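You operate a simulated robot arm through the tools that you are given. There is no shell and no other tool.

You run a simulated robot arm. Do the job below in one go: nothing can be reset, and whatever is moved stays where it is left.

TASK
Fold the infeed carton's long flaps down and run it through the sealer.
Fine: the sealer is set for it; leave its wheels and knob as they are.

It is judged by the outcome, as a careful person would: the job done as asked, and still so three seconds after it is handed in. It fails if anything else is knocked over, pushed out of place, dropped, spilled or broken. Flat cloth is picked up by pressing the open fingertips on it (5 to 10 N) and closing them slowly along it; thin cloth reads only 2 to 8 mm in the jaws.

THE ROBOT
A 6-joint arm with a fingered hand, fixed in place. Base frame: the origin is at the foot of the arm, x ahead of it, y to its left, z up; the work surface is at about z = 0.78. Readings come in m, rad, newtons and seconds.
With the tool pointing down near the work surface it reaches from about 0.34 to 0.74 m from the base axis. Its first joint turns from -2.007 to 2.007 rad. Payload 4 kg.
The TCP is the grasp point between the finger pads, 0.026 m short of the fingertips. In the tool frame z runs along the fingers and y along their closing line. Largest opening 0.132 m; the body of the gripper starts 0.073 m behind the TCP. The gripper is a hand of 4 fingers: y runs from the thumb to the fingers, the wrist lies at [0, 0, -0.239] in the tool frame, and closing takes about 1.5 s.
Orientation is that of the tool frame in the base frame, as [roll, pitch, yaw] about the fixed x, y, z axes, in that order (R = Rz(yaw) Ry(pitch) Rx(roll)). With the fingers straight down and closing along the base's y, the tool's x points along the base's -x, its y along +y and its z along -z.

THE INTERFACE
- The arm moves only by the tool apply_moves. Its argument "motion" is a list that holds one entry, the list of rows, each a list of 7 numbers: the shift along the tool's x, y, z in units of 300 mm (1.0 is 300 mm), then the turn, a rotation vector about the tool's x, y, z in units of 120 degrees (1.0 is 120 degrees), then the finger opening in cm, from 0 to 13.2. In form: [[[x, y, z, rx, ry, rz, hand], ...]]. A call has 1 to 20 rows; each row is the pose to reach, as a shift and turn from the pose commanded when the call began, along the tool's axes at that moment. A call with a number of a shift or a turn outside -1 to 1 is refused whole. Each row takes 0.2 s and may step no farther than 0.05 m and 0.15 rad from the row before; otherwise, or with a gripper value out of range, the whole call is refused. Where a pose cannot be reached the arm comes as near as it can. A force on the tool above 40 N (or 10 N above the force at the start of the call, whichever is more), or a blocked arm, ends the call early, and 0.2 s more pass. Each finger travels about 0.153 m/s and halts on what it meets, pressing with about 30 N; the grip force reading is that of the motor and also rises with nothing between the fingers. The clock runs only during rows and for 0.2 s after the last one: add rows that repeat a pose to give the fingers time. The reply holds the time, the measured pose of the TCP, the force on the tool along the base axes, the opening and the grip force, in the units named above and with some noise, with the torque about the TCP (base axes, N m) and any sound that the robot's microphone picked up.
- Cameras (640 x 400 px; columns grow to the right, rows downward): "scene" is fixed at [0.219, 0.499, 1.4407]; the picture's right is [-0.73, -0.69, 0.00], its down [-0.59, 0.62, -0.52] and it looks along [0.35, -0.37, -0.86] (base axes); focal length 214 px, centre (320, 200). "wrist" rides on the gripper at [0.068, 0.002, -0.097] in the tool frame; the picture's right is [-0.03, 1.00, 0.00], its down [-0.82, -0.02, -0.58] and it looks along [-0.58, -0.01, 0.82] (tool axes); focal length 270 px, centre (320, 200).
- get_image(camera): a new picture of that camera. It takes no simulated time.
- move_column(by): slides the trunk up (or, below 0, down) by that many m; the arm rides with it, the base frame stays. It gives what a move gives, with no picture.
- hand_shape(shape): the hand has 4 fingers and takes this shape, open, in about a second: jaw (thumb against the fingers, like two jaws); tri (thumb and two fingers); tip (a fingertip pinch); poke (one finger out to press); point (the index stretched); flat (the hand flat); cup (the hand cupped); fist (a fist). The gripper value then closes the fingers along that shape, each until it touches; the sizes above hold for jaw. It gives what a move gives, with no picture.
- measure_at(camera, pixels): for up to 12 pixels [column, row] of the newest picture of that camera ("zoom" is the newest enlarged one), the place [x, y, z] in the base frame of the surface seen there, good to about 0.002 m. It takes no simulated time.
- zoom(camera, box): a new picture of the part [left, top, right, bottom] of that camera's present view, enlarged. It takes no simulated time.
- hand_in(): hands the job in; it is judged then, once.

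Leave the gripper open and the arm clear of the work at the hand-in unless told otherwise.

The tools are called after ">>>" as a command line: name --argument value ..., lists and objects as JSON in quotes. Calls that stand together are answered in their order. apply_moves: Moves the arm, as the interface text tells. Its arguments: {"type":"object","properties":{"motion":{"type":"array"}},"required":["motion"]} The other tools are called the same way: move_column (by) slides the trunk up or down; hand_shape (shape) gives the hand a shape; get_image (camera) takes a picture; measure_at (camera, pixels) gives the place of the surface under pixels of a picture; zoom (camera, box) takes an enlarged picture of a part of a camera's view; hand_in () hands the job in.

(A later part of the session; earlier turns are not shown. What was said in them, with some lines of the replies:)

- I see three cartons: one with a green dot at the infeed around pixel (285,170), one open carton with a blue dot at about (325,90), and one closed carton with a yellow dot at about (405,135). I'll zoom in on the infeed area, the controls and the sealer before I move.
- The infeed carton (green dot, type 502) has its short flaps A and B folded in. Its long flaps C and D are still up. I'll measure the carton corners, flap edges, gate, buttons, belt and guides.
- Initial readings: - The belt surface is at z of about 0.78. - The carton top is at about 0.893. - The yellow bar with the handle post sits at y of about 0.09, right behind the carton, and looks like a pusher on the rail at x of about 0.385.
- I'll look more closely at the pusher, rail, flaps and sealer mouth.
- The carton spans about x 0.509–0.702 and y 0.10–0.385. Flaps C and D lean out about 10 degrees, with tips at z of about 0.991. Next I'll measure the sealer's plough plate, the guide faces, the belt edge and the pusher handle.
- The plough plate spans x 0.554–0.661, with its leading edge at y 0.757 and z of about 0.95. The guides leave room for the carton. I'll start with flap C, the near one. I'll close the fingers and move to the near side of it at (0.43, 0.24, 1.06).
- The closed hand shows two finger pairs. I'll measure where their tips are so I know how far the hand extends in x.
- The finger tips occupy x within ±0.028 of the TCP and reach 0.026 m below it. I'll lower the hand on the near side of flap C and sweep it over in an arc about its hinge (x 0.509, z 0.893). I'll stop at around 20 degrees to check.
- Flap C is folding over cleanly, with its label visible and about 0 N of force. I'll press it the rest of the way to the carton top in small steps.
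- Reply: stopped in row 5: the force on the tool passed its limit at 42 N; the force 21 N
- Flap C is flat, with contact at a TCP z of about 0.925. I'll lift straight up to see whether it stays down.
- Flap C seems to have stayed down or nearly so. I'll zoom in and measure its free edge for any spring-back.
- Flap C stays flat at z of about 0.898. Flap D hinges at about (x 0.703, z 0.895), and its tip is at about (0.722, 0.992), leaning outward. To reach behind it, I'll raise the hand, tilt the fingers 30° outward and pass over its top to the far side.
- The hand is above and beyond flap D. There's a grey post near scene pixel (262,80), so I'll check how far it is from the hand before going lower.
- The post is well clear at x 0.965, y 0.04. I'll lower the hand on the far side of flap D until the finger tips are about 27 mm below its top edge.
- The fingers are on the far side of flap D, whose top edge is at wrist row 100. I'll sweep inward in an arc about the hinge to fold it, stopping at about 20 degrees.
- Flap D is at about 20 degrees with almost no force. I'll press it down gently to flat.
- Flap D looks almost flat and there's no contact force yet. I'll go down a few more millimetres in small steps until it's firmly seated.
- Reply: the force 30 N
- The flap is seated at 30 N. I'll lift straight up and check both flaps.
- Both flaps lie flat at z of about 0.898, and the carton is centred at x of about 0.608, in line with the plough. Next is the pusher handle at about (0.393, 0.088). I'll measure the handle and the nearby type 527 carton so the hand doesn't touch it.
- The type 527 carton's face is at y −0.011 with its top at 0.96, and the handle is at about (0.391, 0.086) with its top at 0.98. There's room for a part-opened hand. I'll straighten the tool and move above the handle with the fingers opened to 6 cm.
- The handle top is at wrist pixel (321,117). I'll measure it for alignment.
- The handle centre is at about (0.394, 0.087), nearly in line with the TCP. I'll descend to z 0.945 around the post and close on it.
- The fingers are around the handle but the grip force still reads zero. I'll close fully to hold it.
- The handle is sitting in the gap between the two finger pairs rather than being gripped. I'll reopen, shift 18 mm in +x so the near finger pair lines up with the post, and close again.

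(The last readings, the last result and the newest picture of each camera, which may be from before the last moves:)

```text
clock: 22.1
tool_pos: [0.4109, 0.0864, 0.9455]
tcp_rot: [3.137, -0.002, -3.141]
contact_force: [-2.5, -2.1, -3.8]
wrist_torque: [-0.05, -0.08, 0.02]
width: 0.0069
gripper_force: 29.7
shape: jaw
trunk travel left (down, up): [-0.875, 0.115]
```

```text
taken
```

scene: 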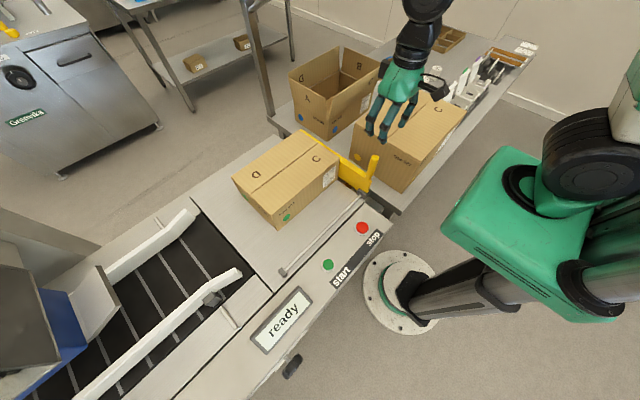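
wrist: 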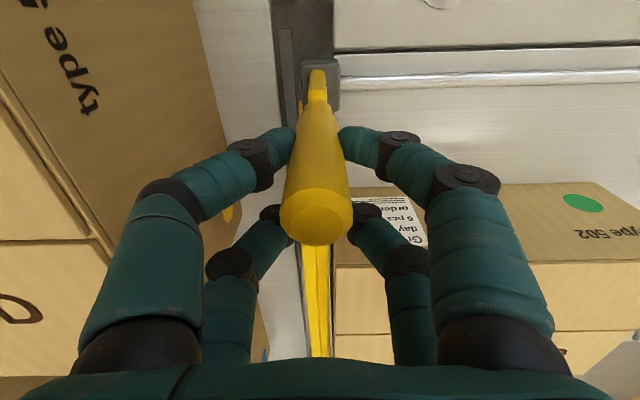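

The near finger pair now grips the post on both sides at about 30 N. I'll push the handle in +y at about 0.1 m/s for the first 0.2 m and watch the force.

>>> apply_moves --motion '[[[0, 0.033, 0, 0, 0, 0, 0], [0, 0.083, 0, 0, 0, 0, 0], [0, 0.15, 0, 0, 0, 0, 0], [0, 0.217, 0, 0, 0, 0, 0], [0, 0.283, 0, 0, 0, 0, 0], [0, 0.35, 0, 0, 0, 0, 0], [0, 0.417, 0, 0, 0, 0, 0], [0, 0.483, 0, 0, 0, 0, 0], [0, 0.55, 0, 0, 0, 0, 0], [0, 0.617, 0, 0, 0, 0, 0], [0, 0.667, 0, 0, 0, 0, 0]]]'

>>> get_image --camera "scene"

>>> get_image --camera "wrist"

```text
clock: 24.4
tool_pos: [0.4099, 0.2886, 0.9453]
tcp_rot: [3.14, 0.001, 3.141]
contact_force: [-1.3, -5.7, -5.7]
wrist_torque: [-0.15, -0.09, 0.1]
width: 0.0072
gripper_force: 30.4
shape: jaw
trunk travel left (down, up): [-0.875, 0.115]
```

```text
taken
```

scene: 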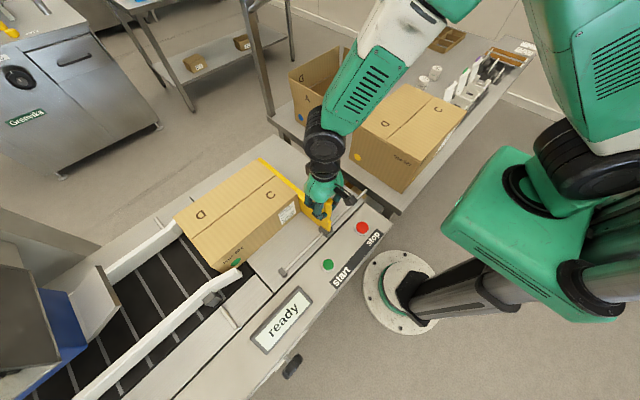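

```text
taken
```

wrist: 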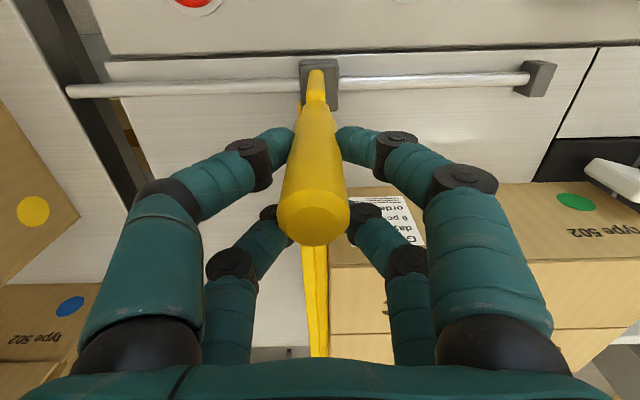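

The carton is sliding with the pusher at about 6 N and both flaps are still down. I'll continue another 0.14 m towards the rail's end stop.

>>> apply_moves --motion '[[[0, 0.05, 0, 0, 0, 0, 0], [0, 0.117, 0, 0, 0, 0, 0], [0, 0.183, 0, 0, 0, 0, 0], [0, 0.25, 0, 0, 0, 0, 0], [0, 0.317, 0, 0, 0, 0, 0], [0, 0.383, 0, 0, 0, 0, 0], [0, 0.433, 0, 0, 0, 0, 0], [0, 0.467, 0, 0, 0, 0, 0]]]'

>>> get_image --camera "scene"

>>> get_image --camera "wrist"

```text
clock: 26.2
tool_pos: [0.4099, 0.427, 0.9446]
tcp_rot: [3.138, 0.0, 3.141]
contact_force: [3.3, -7.7, -1.8]
wrist_torque: [-0.23, -0.13, 0.16]
width: 0.007
gripper_force: 30.1
shape: jaw
trunk travel left (down, up): [-0.875, 0.115]
```

```text
taken
```

scene: 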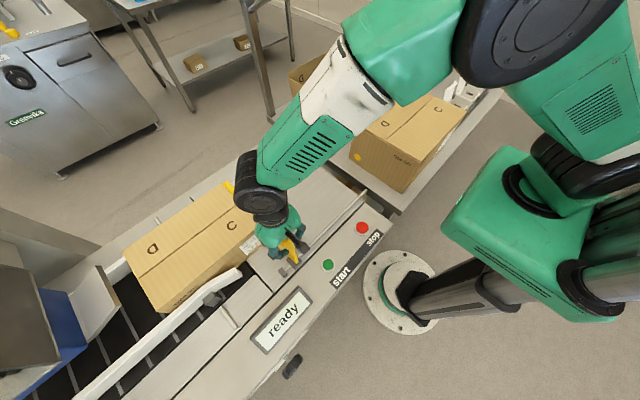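

```text
taken
```

wrist: 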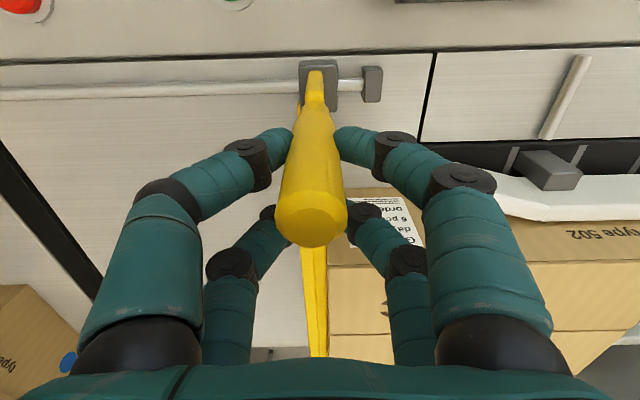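

The carton is on the belt between the guides, about 20 mm short of the pusher's end stop. I'll check its position, the flaps and the clearances.

>>> zoom --camera "scene" --box '[60, 170, 280, 350]'

>>> measure_at --camera "scene" --pixels '[[126, 252], [140, 268], [150, 280], [158, 292], [200, 215], [215, 230], [180, 260], [175, 240], [165, 310], [240, 270], [222, 290], [200, 310]]'

>>> measure_at --camera "wrist" --pixels '[[320, 68], [334, 85], [372, 85], [364, 85], [350, 190], [470, 280], [600, 330], [500, 310], [345, 250], [560, 190], [550, 175], [600, 205]]'

```text
2.22 times, centred on (170, 260) of scene
```

zoom: 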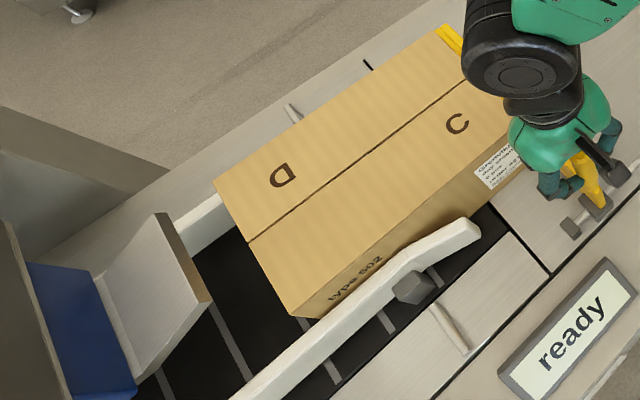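

```text
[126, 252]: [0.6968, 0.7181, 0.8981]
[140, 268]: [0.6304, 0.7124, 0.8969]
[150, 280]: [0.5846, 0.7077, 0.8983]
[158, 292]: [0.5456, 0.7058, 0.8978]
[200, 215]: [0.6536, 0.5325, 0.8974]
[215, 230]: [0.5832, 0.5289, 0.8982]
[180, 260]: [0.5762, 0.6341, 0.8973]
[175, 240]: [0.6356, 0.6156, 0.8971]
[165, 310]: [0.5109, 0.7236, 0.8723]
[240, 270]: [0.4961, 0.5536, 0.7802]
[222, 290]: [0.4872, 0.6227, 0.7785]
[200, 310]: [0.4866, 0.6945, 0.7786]
```

```text
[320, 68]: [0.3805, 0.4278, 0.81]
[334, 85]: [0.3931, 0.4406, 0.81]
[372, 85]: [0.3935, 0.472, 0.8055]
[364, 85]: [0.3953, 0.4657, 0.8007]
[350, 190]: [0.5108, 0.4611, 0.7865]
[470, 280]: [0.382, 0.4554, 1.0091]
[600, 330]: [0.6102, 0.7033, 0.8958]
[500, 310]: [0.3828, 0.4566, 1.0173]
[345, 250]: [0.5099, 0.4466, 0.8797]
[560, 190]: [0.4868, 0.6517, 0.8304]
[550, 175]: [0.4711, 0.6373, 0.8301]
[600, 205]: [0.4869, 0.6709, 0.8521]
```

The carton front is at y of about 0.725 and both flaps are flat, and it's clear of both guides. About 17 mm of rail is left, so I'll ease forward another 12 mm to get more of the carton onto the belt.

>>> apply_moves --motion '[[[0, 0.015, 0, 0, 0, 0, 0], [0, 0.03, 0, 0, 0, 0, 0], [0, 0.042, 0, 0, 0, 0, 0], [0, 0.042, 0, 0, 0, 0, 0]]]'

>>> get_image --camera "scene"

```text
clock: 27.2
tool_pos: [0.4103, 0.4397, 0.9445]
tcp_rot: [3.138, 0.0, 3.141]
contact_force: [-1.3, -8.2, -2.1]
wrist_torque: [-0.26, -0.01, 0.19]
width: 0.0072
gripper_force: 29.5
shape: jaw
trunk travel left (down, up): [-0.875, 0.115]
```

```text
taken
```

scene: 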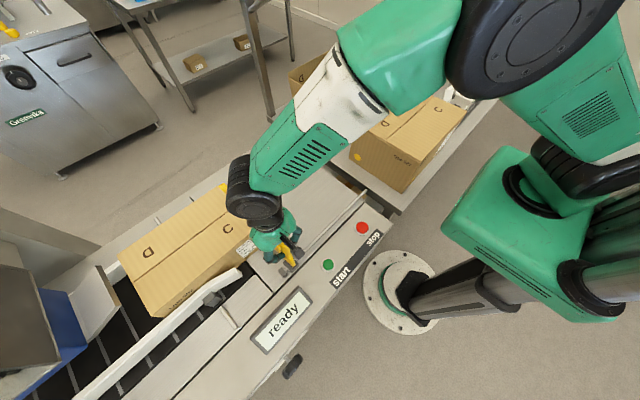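

The carton is well onto the belt. I'll slide the pusher back along its rail to where it started, keeping the grip.

>>> apply_moves --motion '[[[0, -0.05, 0, 0, 0, 0, 0], [0, -0.13, 0, 0, 0, 0, 0], [0, -0.22, 0, 0, 0, 0, 0], [0, -0.31, 0, 0, 0, 0, 0], [0, -0.4, 0, 0, 0, 0, 0], [0, -0.49, 0, 0, 0, 0, 0], [0, -0.58, 0, 0, 0, 0, 0], [0, -0.67, 0, 0, 0, 0, 0], [0, -0.76, 0, 0, 0, 0, 0], [0, -0.84, 0, 0, 0, 0, 0], [0, -0.9, 0, 0, 0, 0, 0]]]'

>>> get_image --camera "scene"

```text
clock: 29.6
tool_pos: [0.4097, 0.1678, 0.9458]
tcp_rot: [3.138, 0.0, -3.141]
contact_force: [1.3, -3.7, -5.8]
wrist_torque: [-0.1, -0.13, 0.08]
width: 0.007
gripper_force: 30.6
shape: jaw
trunk travel left (down, up): [-0.875, 0.115]
```

```text
taken
```

scene: 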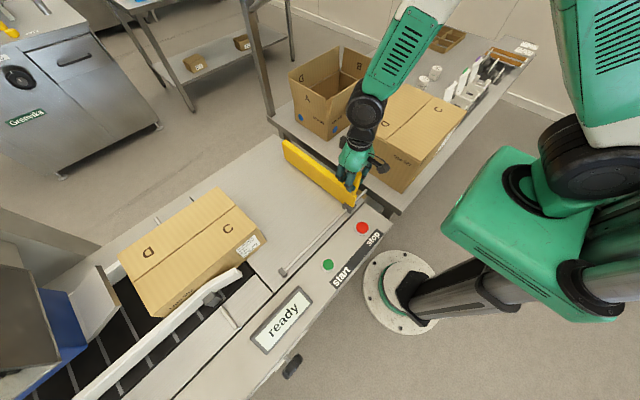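

The carton stayed on the belt with its flaps down. I'll slide the pusher the last 8 cm home, gently.

>>> apply_moves --motion '[[[0, -0.06, 0, 0, 0, 0, 0], [0, -0.13, 0, 0, 0, 0, 0], [0, -0.19, 0, 0, 0, 0, 0], [0, -0.24, 0, 0, 0, 0, 0], [0, -0.265, 0, 0, 0, 0, 0], [0, -0.27, 0, 0, 0, 0, 0], [0, -0.27, 0, 0, 0, 0, 1], [0, -0.27, 0, 0, 0, 0, 2.5], [0, -0.27, 0, 0, 0, 0, 4.5], [0, -0.27, 0, 0, 0, 0, 6], [0, -0.27, 0, 0, 0, 0, 6], [0, -0.27, -0.12, 0, 0, 0, 6], [0, -0.27, -0.27, 0, 0, 0, 6], [0, -0.27, -0.42, 0, 0, 0, 6], [0, -0.27, -0.5, 0, 0, 0, 6]]]'

>>> get_image --camera "scene"

>>> get_image --camera "wrist"

```text
clock: 32.9
tool_pos: [0.4112, 0.088, 1.0954]
tcp_rot: [3.139, 0.0, -3.141]
contact_force: [0.0, -0.8, -0.2]
wrist_torque: [-0.02, 0.02, -0.02]
width: 0.0596
gripper_force: 0.0
shape: jaw
trunk travel left (down, up): [-0.875, 0.115]
```

```text
taken
```

scene: 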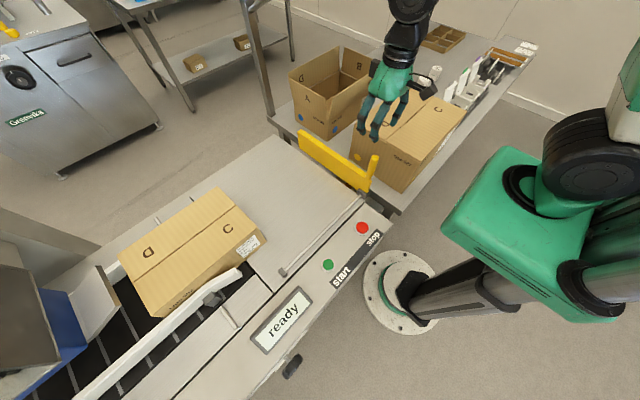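

```text
taken
```

wrist: 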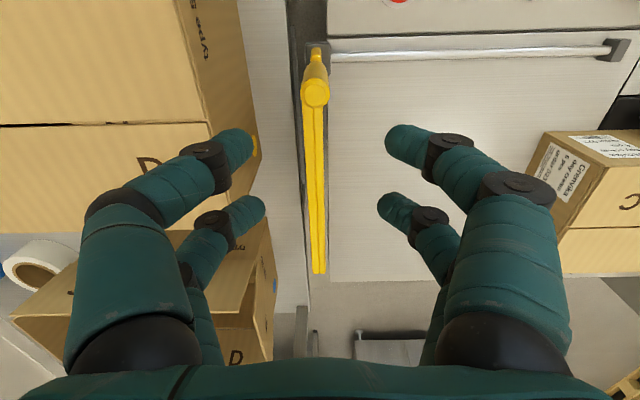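

The pusher is back home and the handle is released. Next is the green start button. I'll re-measure its position, then move above it with the fingers closed.

>>> measure_at --camera "scene" --pixels '[[328, 265], [325, 263], [331, 266], [328, 261], [328, 269], [320, 272], [336, 256], [345, 262], [318, 255], [310, 285], [340, 275], [328, 278]]'

>>> apply_moves --motion '[[[0.04, 0.1, 0, 0, 0, 0, 5], [0.08, 0.22, 0, 0, 0, 0, 4], [0.13, 0.35, 0.03, 0, 0, 0, 3], [0.18, 0.48, 0.08, 0, 0, 0, 2], [0.23, 0.61, 0.14, 0, 0, 0, 1], [0.28, 0.73, 0.2, 0, 0, 0, 0], [0.33, 0.83, 0.26, 0, 0, 0, 0], [0.37, 0.91, 0.317, 0, 0, 0, 0], [0.37, 0.91, 0.317, 0, 0, 0, 0]]]'

>>> get_image --camera "wrist"

>>> get_image --camera "scene"

```text
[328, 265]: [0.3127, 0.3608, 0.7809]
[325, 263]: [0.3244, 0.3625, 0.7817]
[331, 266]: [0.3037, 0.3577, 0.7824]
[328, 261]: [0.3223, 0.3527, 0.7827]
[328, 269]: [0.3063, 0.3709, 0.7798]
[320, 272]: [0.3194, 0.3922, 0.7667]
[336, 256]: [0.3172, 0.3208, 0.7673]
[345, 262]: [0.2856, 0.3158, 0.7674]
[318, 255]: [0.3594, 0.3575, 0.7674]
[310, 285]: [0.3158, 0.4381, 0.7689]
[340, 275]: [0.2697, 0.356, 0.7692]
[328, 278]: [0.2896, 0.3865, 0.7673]
```

```text
clock: 34.9
tool_pos: [0.3002, 0.3618, 1.0027]
tcp_rot: [3.139, 0.0, -3.141]
contact_force: [0.6, 0.4, 0.2]
wrist_torque: [0.01, 0.01, 0.01]
width: 0.0001
gripper_force: 30.2
shape: jaw
trunk travel left (down, up): [-0.875, 0.115]
```

```text
taken
```

wrist: 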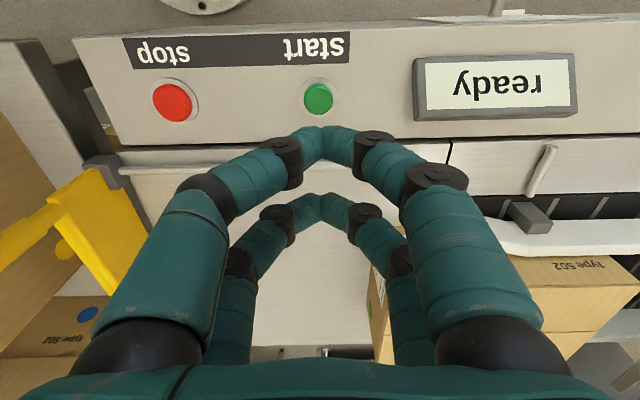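

```text
taken
```

scene: 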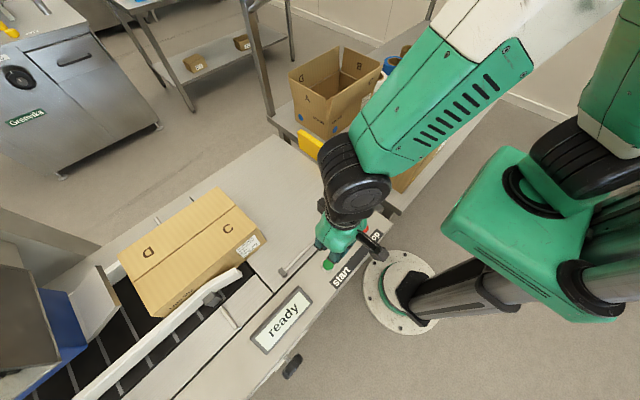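

The button centre is at about (0.313, 0.3605), its top is at z 0.7815, and the panel is at 0.767. I'll line up the far finger pair with it by putting the TCP at x 0.295, then go down until the tips are just above it.

>>> apply_moves --motion '[[[0.017, -0.004, 0.13, 0, 0, 0, 0], [0.017, -0.004, 0.27, 0, 0, 0, 0], [0.017, -0.004, 0.41, 0, 0, 0, 0], [0.017, -0.004, 0.53, 0, 0, 0, 0], [0.017, -0.004, 0.6, 0, 0, 0, 0], [0.017, -0.004, 0.61, 0, 0, 0, 0]]]'

>>> get_image --camera "wrist"

>>> zoom --camera "scene" --box '[270, 180, 410, 300]'

```text
clock: 36.2
tool_pos: [0.294, 0.3606, 0.8168]
tcp_rot: [3.137, 0.0, -3.141]
contact_force: [-0.6, -0.3, -0.5]
wrist_torque: [0.02, 0.03, 0.01]
width: 0.0002
gripper_force: 30.7
shape: jaw
trunk travel left (down, up): [-0.875, 0.115]
```

```text
taken
```

wrist: 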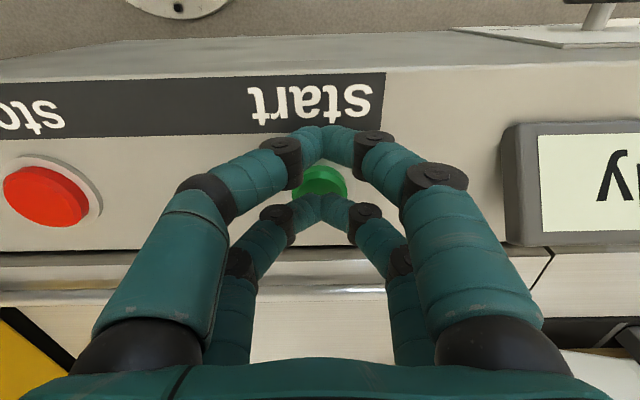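

```text
3.33 times, centred on (340, 240) of scene
```

zoom: 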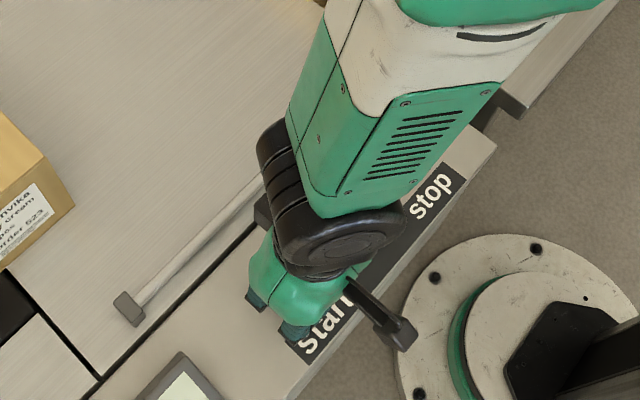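

The far pair's tip is right over the green button (wrist pixel ~(322,190)), about 9 mm above it. I'll press down slowly in small steps and then back off.

>>> apply_moves --motion '[[[0, 0, 0.02, 0, 0, 0, 0], [0, 0, 0.03, 0, 0, 0, 0], [0, 0, 0.036, 0, 0, 0, 0], [0, 0, 0.041, 0, 0, 0, 0], [0, 0, 0.045, 0, 0, 0, 0]]]'

>>> zoom --camera "scene" --box '[0, 170, 320, 370]'

```text
clock: 37.5
tool_pos: [0.2956, 0.3603, 0.8047]
tcp_rot: [3.138, 0.002, -3.141]
contact_force: [0.2, 1.1, 3.0]
wrist_torque: [0.01, -0.08, 0.04]
width: 0.0002
gripper_force: 30.0
shape: jaw
trunk travel left (down, up): [-0.875, 0.115]
heard: click
```

```text
2.00 times, centred on (160, 270) of scene
```

zoom: 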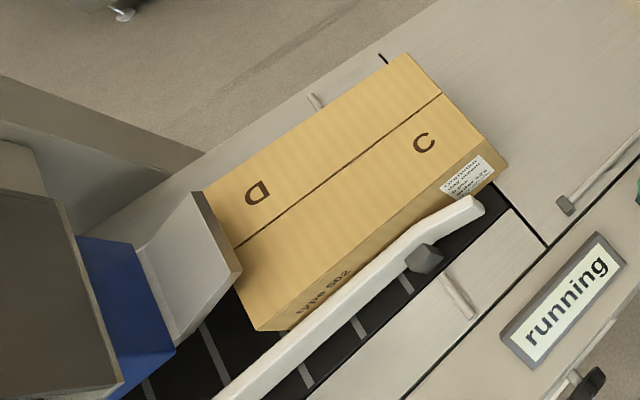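

I heard a click, the display reads "running", and the carton is moving towards the plough. I'll lift off the button and watch.

>>> apply_moves --motion '[[[0, 0, -0.05, 0, 0, 0, 0], [0, 0, -0.15, 0, 0, 0, 0], [0, 0, -0.25, 0, 0, 0, 0]]]'

>>> zoom --camera "scene" --box '[0, 170, 320, 370]'

```text
clock: 38.2
tool_pos: [0.2949, 0.3597, 0.8788]
tcp_rot: [3.14, -0.001, -3.141]
contact_force: [0.3, -0.4, 0.5]
wrist_torque: [0.01, 0.0, 0.01]
width: 0.0001
gripper_force: 30.0
shape: jaw
trunk travel left (down, up): [-0.875, 0.115]
```

```text
2.00 times, centred on (160, 270) of scene
```

zoom: 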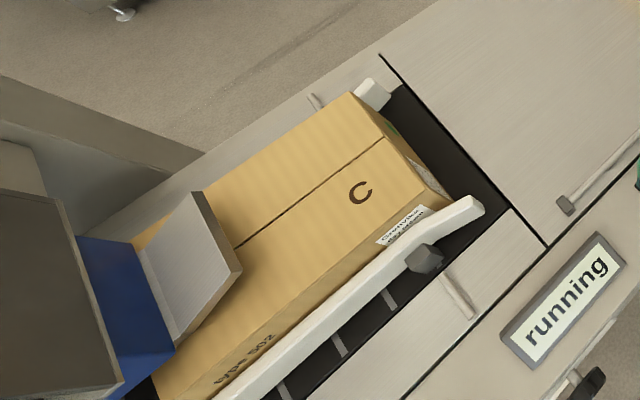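

The carton is going under the plough with its flaps down. I'll raise the arm clear and open the hand while it runs.

>>> apply_moves --motion '[[[0, 0, -0.12, 0, 0, 0, 0], [0, 0, -0.25, 0, 0, 0, 2], [0, 0, -0.38, 0, 0, 0, 4], [0, 0, -0.5, 0, 0, 0, 6], [0, 0, -0.6, 0, 0, 0, 8]]]'

>>> get_image --camera "scene"

>>> zoom --camera "scene" --box '[0, 220, 300, 400]'

```text
clock: 39.5
tool_pos: [0.2924, 0.3611, 1.06]
tcp_rot: [3.139, -0.002, 3.142]
contact_force: [-0.3, 0.3, -0.6]
wrist_torque: [0.01, 0.01, -0.01]
width: 0.0795
gripper_force: 0.0
shape: jaw
trunk travel left (down, up): [-0.875, 0.115]
```

```text
taken
```

scene: 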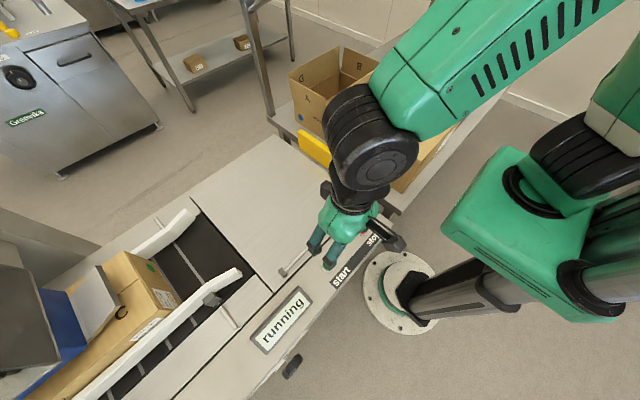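

```text
2.13 times, centred on (150, 310) of scene
```

zoom: 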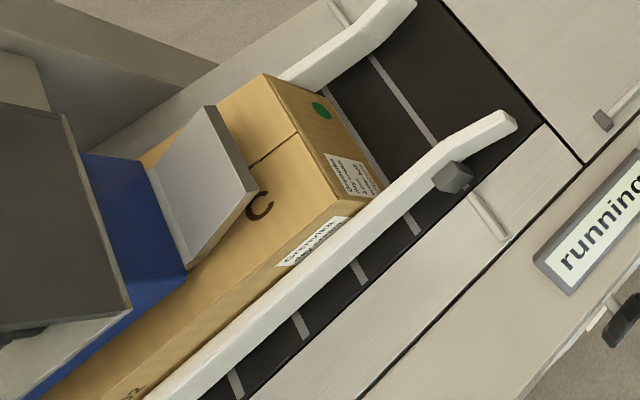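

The carton is steadily passing through. I'll hold still for a couple of seconds and look again.

>>> apply_moves --motion '[[[0, 0, 0, 0, 0, 0, 8], [0, 0, 0, 0, 0, 0, 8], [0, 0, 0, 0, 0, 0, 8], [0, 0, 0, 0, 0, 0, 8], [0, 0, 0, 0, 0, 0, 8], [0, 0, 0, 0, 0, 0, 8], [0, 0, 0, 0, 0, 0, 8], [0, 0, 0, 0, 0, 0, 8]]]'

>>> get_image --camera "scene"

>>> zoom --camera "scene" --box '[0, 220, 300, 400]'

```text
clock: 41.2
tool_pos: [0.293, 0.3618, 1.0582]
tcp_rot: [3.137, -0.001, 3.141]
contact_force: [-0.5, 0.8, 0.1]
wrist_torque: [0.02, 0.0, 0.01]
width: 0.0796
gripper_force: 0.1
shape: jaw
trunk travel left (down, up): [-0.875, 0.115]
```

```text
taken
```

scene: 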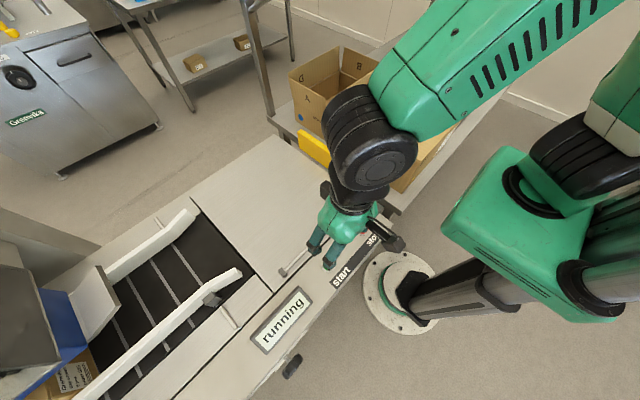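

```text
2.13 times, centred on (150, 310) of scene
```

zoom: 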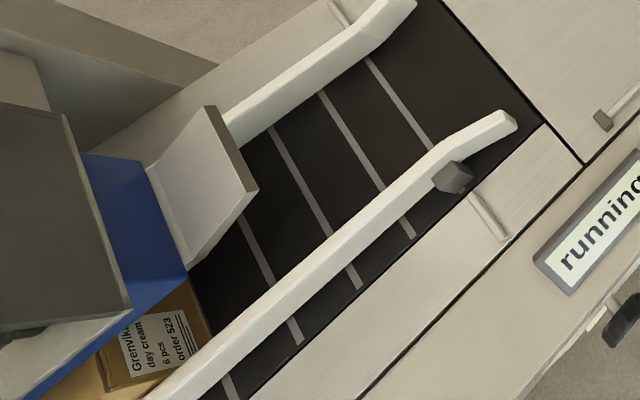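

The carton is under the taping head and the display still reads "running". While waiting, I'll turn the hand high up so the wrist camera faces the outfeed.

>>> apply_moves --motion '[[[-0.03, 0.03, -0.05, 0, 0, -0.06, 8], [-0.06, 0.06, -0.1, 0, 0, -0.12, 8], [-0.09, 0.09, -0.15, 0, 0, -0.18, 8], [-0.12, 0.12, -0.2, 0, 0, -0.24, 8], [-0.15, 0.15, -0.25, 0, 0, -0.3, 8], [-0.18, 0.18, -0.3, 0, 0, -0.36, 8], [-0.21, 0.21, -0.33, 0, 0, -0.42, 8], [-0.24, 0.24, -0.36, 0, 0, -0.48, 8], [-0.27, 0.27, -0.4, 0, 0, -0.54, 8], [-0.3, 0.3, -0.43, 0, 0, -0.6, 8], [-0.33, 0.33, -0.46, 0, 0, -0.66, 8], [-0.33, 0.33, -0.5, 0, 0, -0.72, 8], [-0.33, 0.33, -0.5, 0, 0, -0.75, 8]]]'

>>> get_image --camera "scene"

>>> get_image --camera "wrist"

```text
clock: 44.0
tool_pos: [0.3936, 0.4604, 1.2092]
tcp_rot: [-3.141, 0.005, -1.57]
contact_force: [-0.2, -0.2, -0.5]
wrist_torque: [0.04, 0.01, -0.01]
width: 0.0794
gripper_force: 0.2
shape: jaw
trunk travel left (down, up): [-0.875, 0.115]
```

```text
taken
```

scene: 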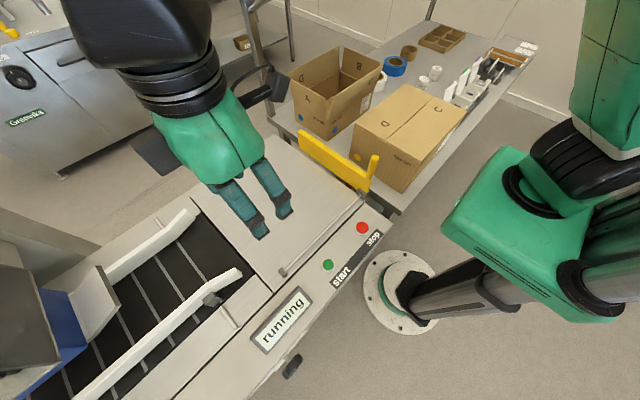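

```text
taken
```

wrist: 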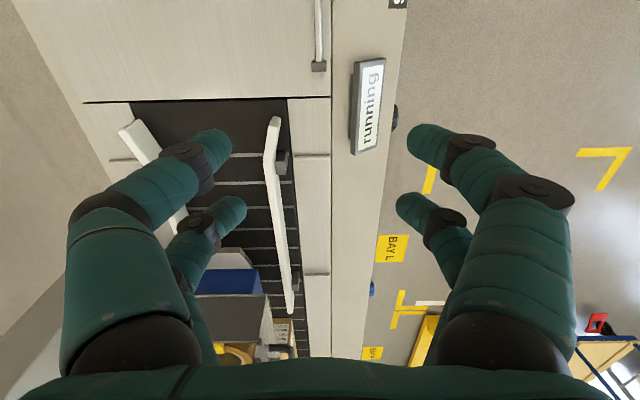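

The carton has passed the head. I'll tilt the hand to look further along +y for the outfeed.

>>> apply_moves --motion '[[[0, 0, -0.03, 0, -0.07, 0, 6], [0, 0, -0.06, 0, -0.14, 0, 4], [0, 0, -0.09, 0, -0.21, 0, 4], [0, 0, -0.12, 0, -0.28, 0, 4], [0, 0, -0.15, 0, -0.34, 0, 4]]]'

>>> get_image --camera "wrist"

>>> get_image --camera "scene"

```text
clock: 45.2
tool_pos: [0.393, 0.4571, 1.2554]
tcp_rot: [-3.14, 0.717, -1.569]
contact_force: [-0.2, 0.9, 0.3]
wrist_torque: [-0.02, -0.02, 0.0]
width: 0.0401
gripper_force: 0.0
shape: jaw
trunk travel left (down, up): [-0.875, 0.115]
```

```text
taken
```

wrist: 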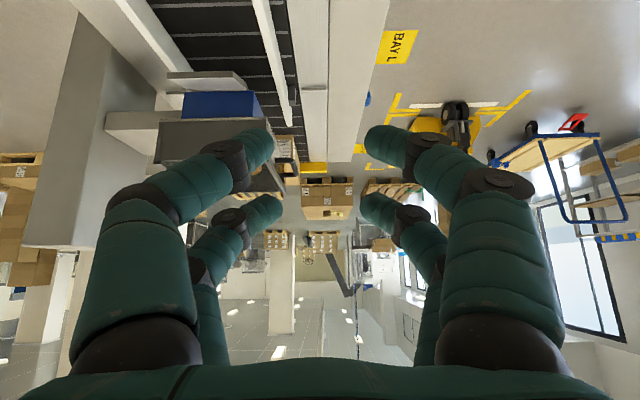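

```text
taken
```

scene: 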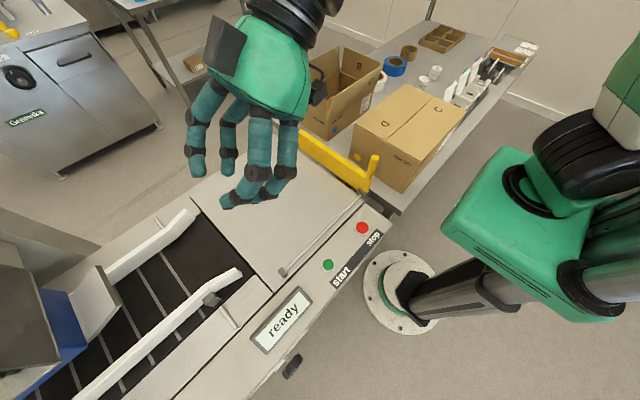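

The display is back to "ready", so the cycle is finished. I'll zoom in on the outfeed to check the carton.

>>> zoom --camera "wrist" --box '[150, 60, 370, 240]'

>>> measure_at --camera "wrist" --pixels '[[285, 148], [268, 180], [327, 200], [293, 160], [275, 100], [265, 185], [240, 130], [210, 105], [285, 140], [310, 150], [328, 190], [285, 190]]'

```text
2.22 times, centred on (260, 150) of wrist
```

zoom: 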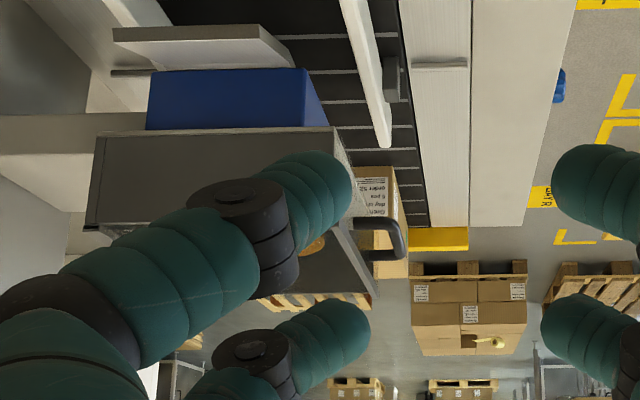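

```text
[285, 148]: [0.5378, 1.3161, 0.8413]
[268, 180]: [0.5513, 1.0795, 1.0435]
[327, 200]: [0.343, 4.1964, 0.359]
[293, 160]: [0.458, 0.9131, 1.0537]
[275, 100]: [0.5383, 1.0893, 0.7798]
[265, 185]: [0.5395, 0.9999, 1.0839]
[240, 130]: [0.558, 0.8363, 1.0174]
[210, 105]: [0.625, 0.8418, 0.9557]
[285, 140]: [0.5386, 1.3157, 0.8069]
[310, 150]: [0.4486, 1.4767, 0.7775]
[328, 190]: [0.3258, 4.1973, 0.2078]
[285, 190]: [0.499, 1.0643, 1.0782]
```

The carton is out past the head: its rear face, with the order label, is at y of about 1.316, resting on the outfeed. I'll raise the hand and open the fingers wide for a clear look at its top.

>>> apply_moves --motion '[[[-0.08, -0.067, -0.038, 0, 0, 0, 6], [-0.155, -0.133, -0.077, 0, 0, 0, 8], [-0.233, -0.2, -0.115, 0, 0, 0, 10], [-0.31, -0.267, -0.154, 0, 0, 0, 12], [-0.388, -0.333, -0.192, 0, 0, 0, 13], [-0.388, -0.333, -0.192, 0, 0, 0, 13]]]'

>>> get_image --camera "wrist"

>>> zoom --camera "wrist" --box '[200, 60, 440, 240]'

```text
clock: 46.6
tool_pos: [0.4921, 0.5087, 1.3758]
tcp_rot: [-3.141, 0.715, -1.572]
contact_force: [1.1, 0.7, 0.1]
wrist_torque: [-0.01, -0.01, 0.02]
width: 0.1299
gripper_force: 0.0
shape: jaw
trunk travel left (down, up): [-0.875, 0.115]
```

```text
taken
```

wrist: 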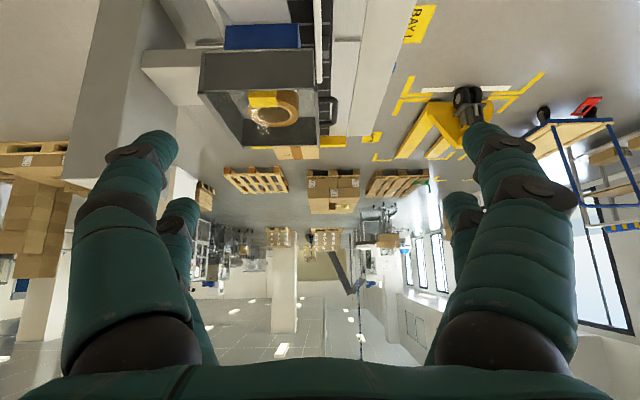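

```text
2.22 times, centred on (320, 150) of wrist
```

zoom: 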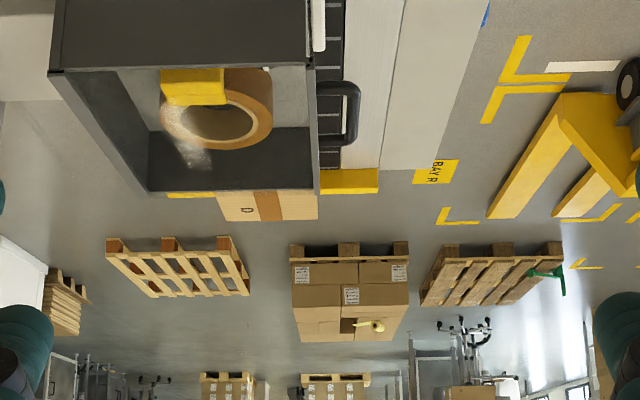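

I can see brown tape along the seam beside flap D. I'll zoom in closer to confirm the seal and that the carton sits steadily.

>>> zoom --camera "wrist" --box '[260, 110, 360, 175]'

>>> measure_at --camera "wrist" --pixels '[[300, 150], [310, 152], [320, 152], [340, 141], [330, 141], [315, 157], [340, 150], [285, 155], [355, 141], [300, 158], [345, 130], [320, 157]]'

>>> get_image --camera "scene"

```text
6.15 times, centred on (310, 142) of wrist
```

zoom: 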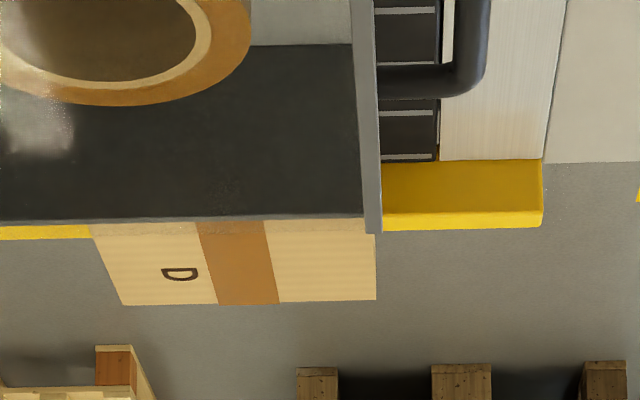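

```text
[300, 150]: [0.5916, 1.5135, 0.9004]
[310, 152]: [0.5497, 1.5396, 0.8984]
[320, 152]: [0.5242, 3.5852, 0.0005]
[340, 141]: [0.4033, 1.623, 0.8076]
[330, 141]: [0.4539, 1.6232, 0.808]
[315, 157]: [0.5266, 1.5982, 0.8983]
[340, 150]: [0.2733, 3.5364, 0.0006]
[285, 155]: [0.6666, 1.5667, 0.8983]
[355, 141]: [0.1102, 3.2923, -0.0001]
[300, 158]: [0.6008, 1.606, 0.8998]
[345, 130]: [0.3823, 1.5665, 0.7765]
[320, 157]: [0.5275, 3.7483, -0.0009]
```

```text
taken
```

scene: 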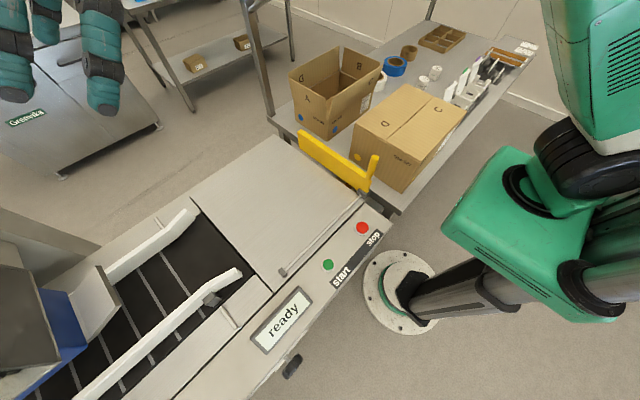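

The tape runs straight along the closed seam between flaps D and C. The top is flat at z of about 0.899, and the carton rests at the outfeed stop at y of about 1.61. The pusher is home, the other cartons haven't moved, and the display reads "ready". I'll back the arm off a little, hand open, and check once more that everything stays still.

>>> apply_moves --motion '[[[0.02, 0.03, -0.06, 0, 0.06, 0, 13], [0.04, 0.06, -0.12, 0, 0.12, 0, 13], [0.06, 0.09, -0.18, 0, 0.18, 0, 13], [0.08, 0.12, -0.24, 0, 0.24, 0, 13], [0.1, 0.15, -0.3, 0, 0.3, 0, 13], [0.1, 0.15, -0.3, 0, 0.3, 0, 13], [0.1, 0.15, -0.3, 0, 0.3, 0, 13]]]'

>>> get_image --camera "scene"

>>> get_image --camera "wrist"

```text
clock: 48.2
tool_pos: [0.4186, 0.3939, 1.389]
tcp_rot: [-3.14, 0.088, -1.57]
contact_force: [0.2, 0.2, -1.1]
wrist_torque: [0.02, -0.02, -0.03]
width: 0.13
gripper_force: 0.0
shape: jaw
out of reach, approached as far as the arm can: row 2, 3, 4, 5, 6, 7
trunk travel left (down, up): [-0.875, 0.115]
```

```text
taken
```

scene: 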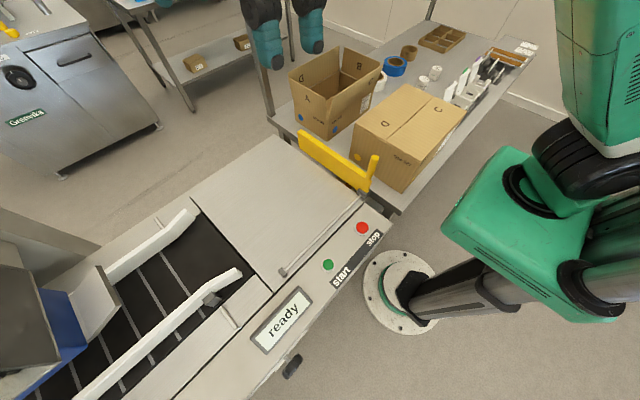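

```text
taken
```

wrist: 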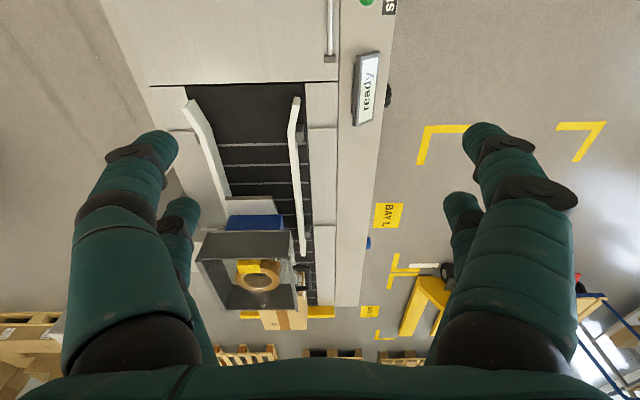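

The sealed carton is at rest at the outfeed, seen at wrist pixel ~(285,315) with tape on the seam. The sealer reads "ready", the pusher is home, and the arm is clear with the hand open. I'm handing the job in.

>>> hand_in

```text
The job is handed in.
```

The infeed carton's long flaps are folded down, and it has been through the sealer. It's now at rest against the outfeed stop.

- **Flaps:** C and D lie flat and meet along the centre seam.
- **Seal:** the tape runs straight along the top seam. I checked this only through the wrist camera from a distance, and I couldn't see the underside.
- **Sealer:** I pressed only the green start button and didn't touch the wheels or knob. The display went to "running" and is back at "ready".
- **Surroundings:** I slid the carton onto the belt with the yellow pusher, then put the pusher back where it started. The other cartons are where they were.

The arm is clear of the work with the hand open.
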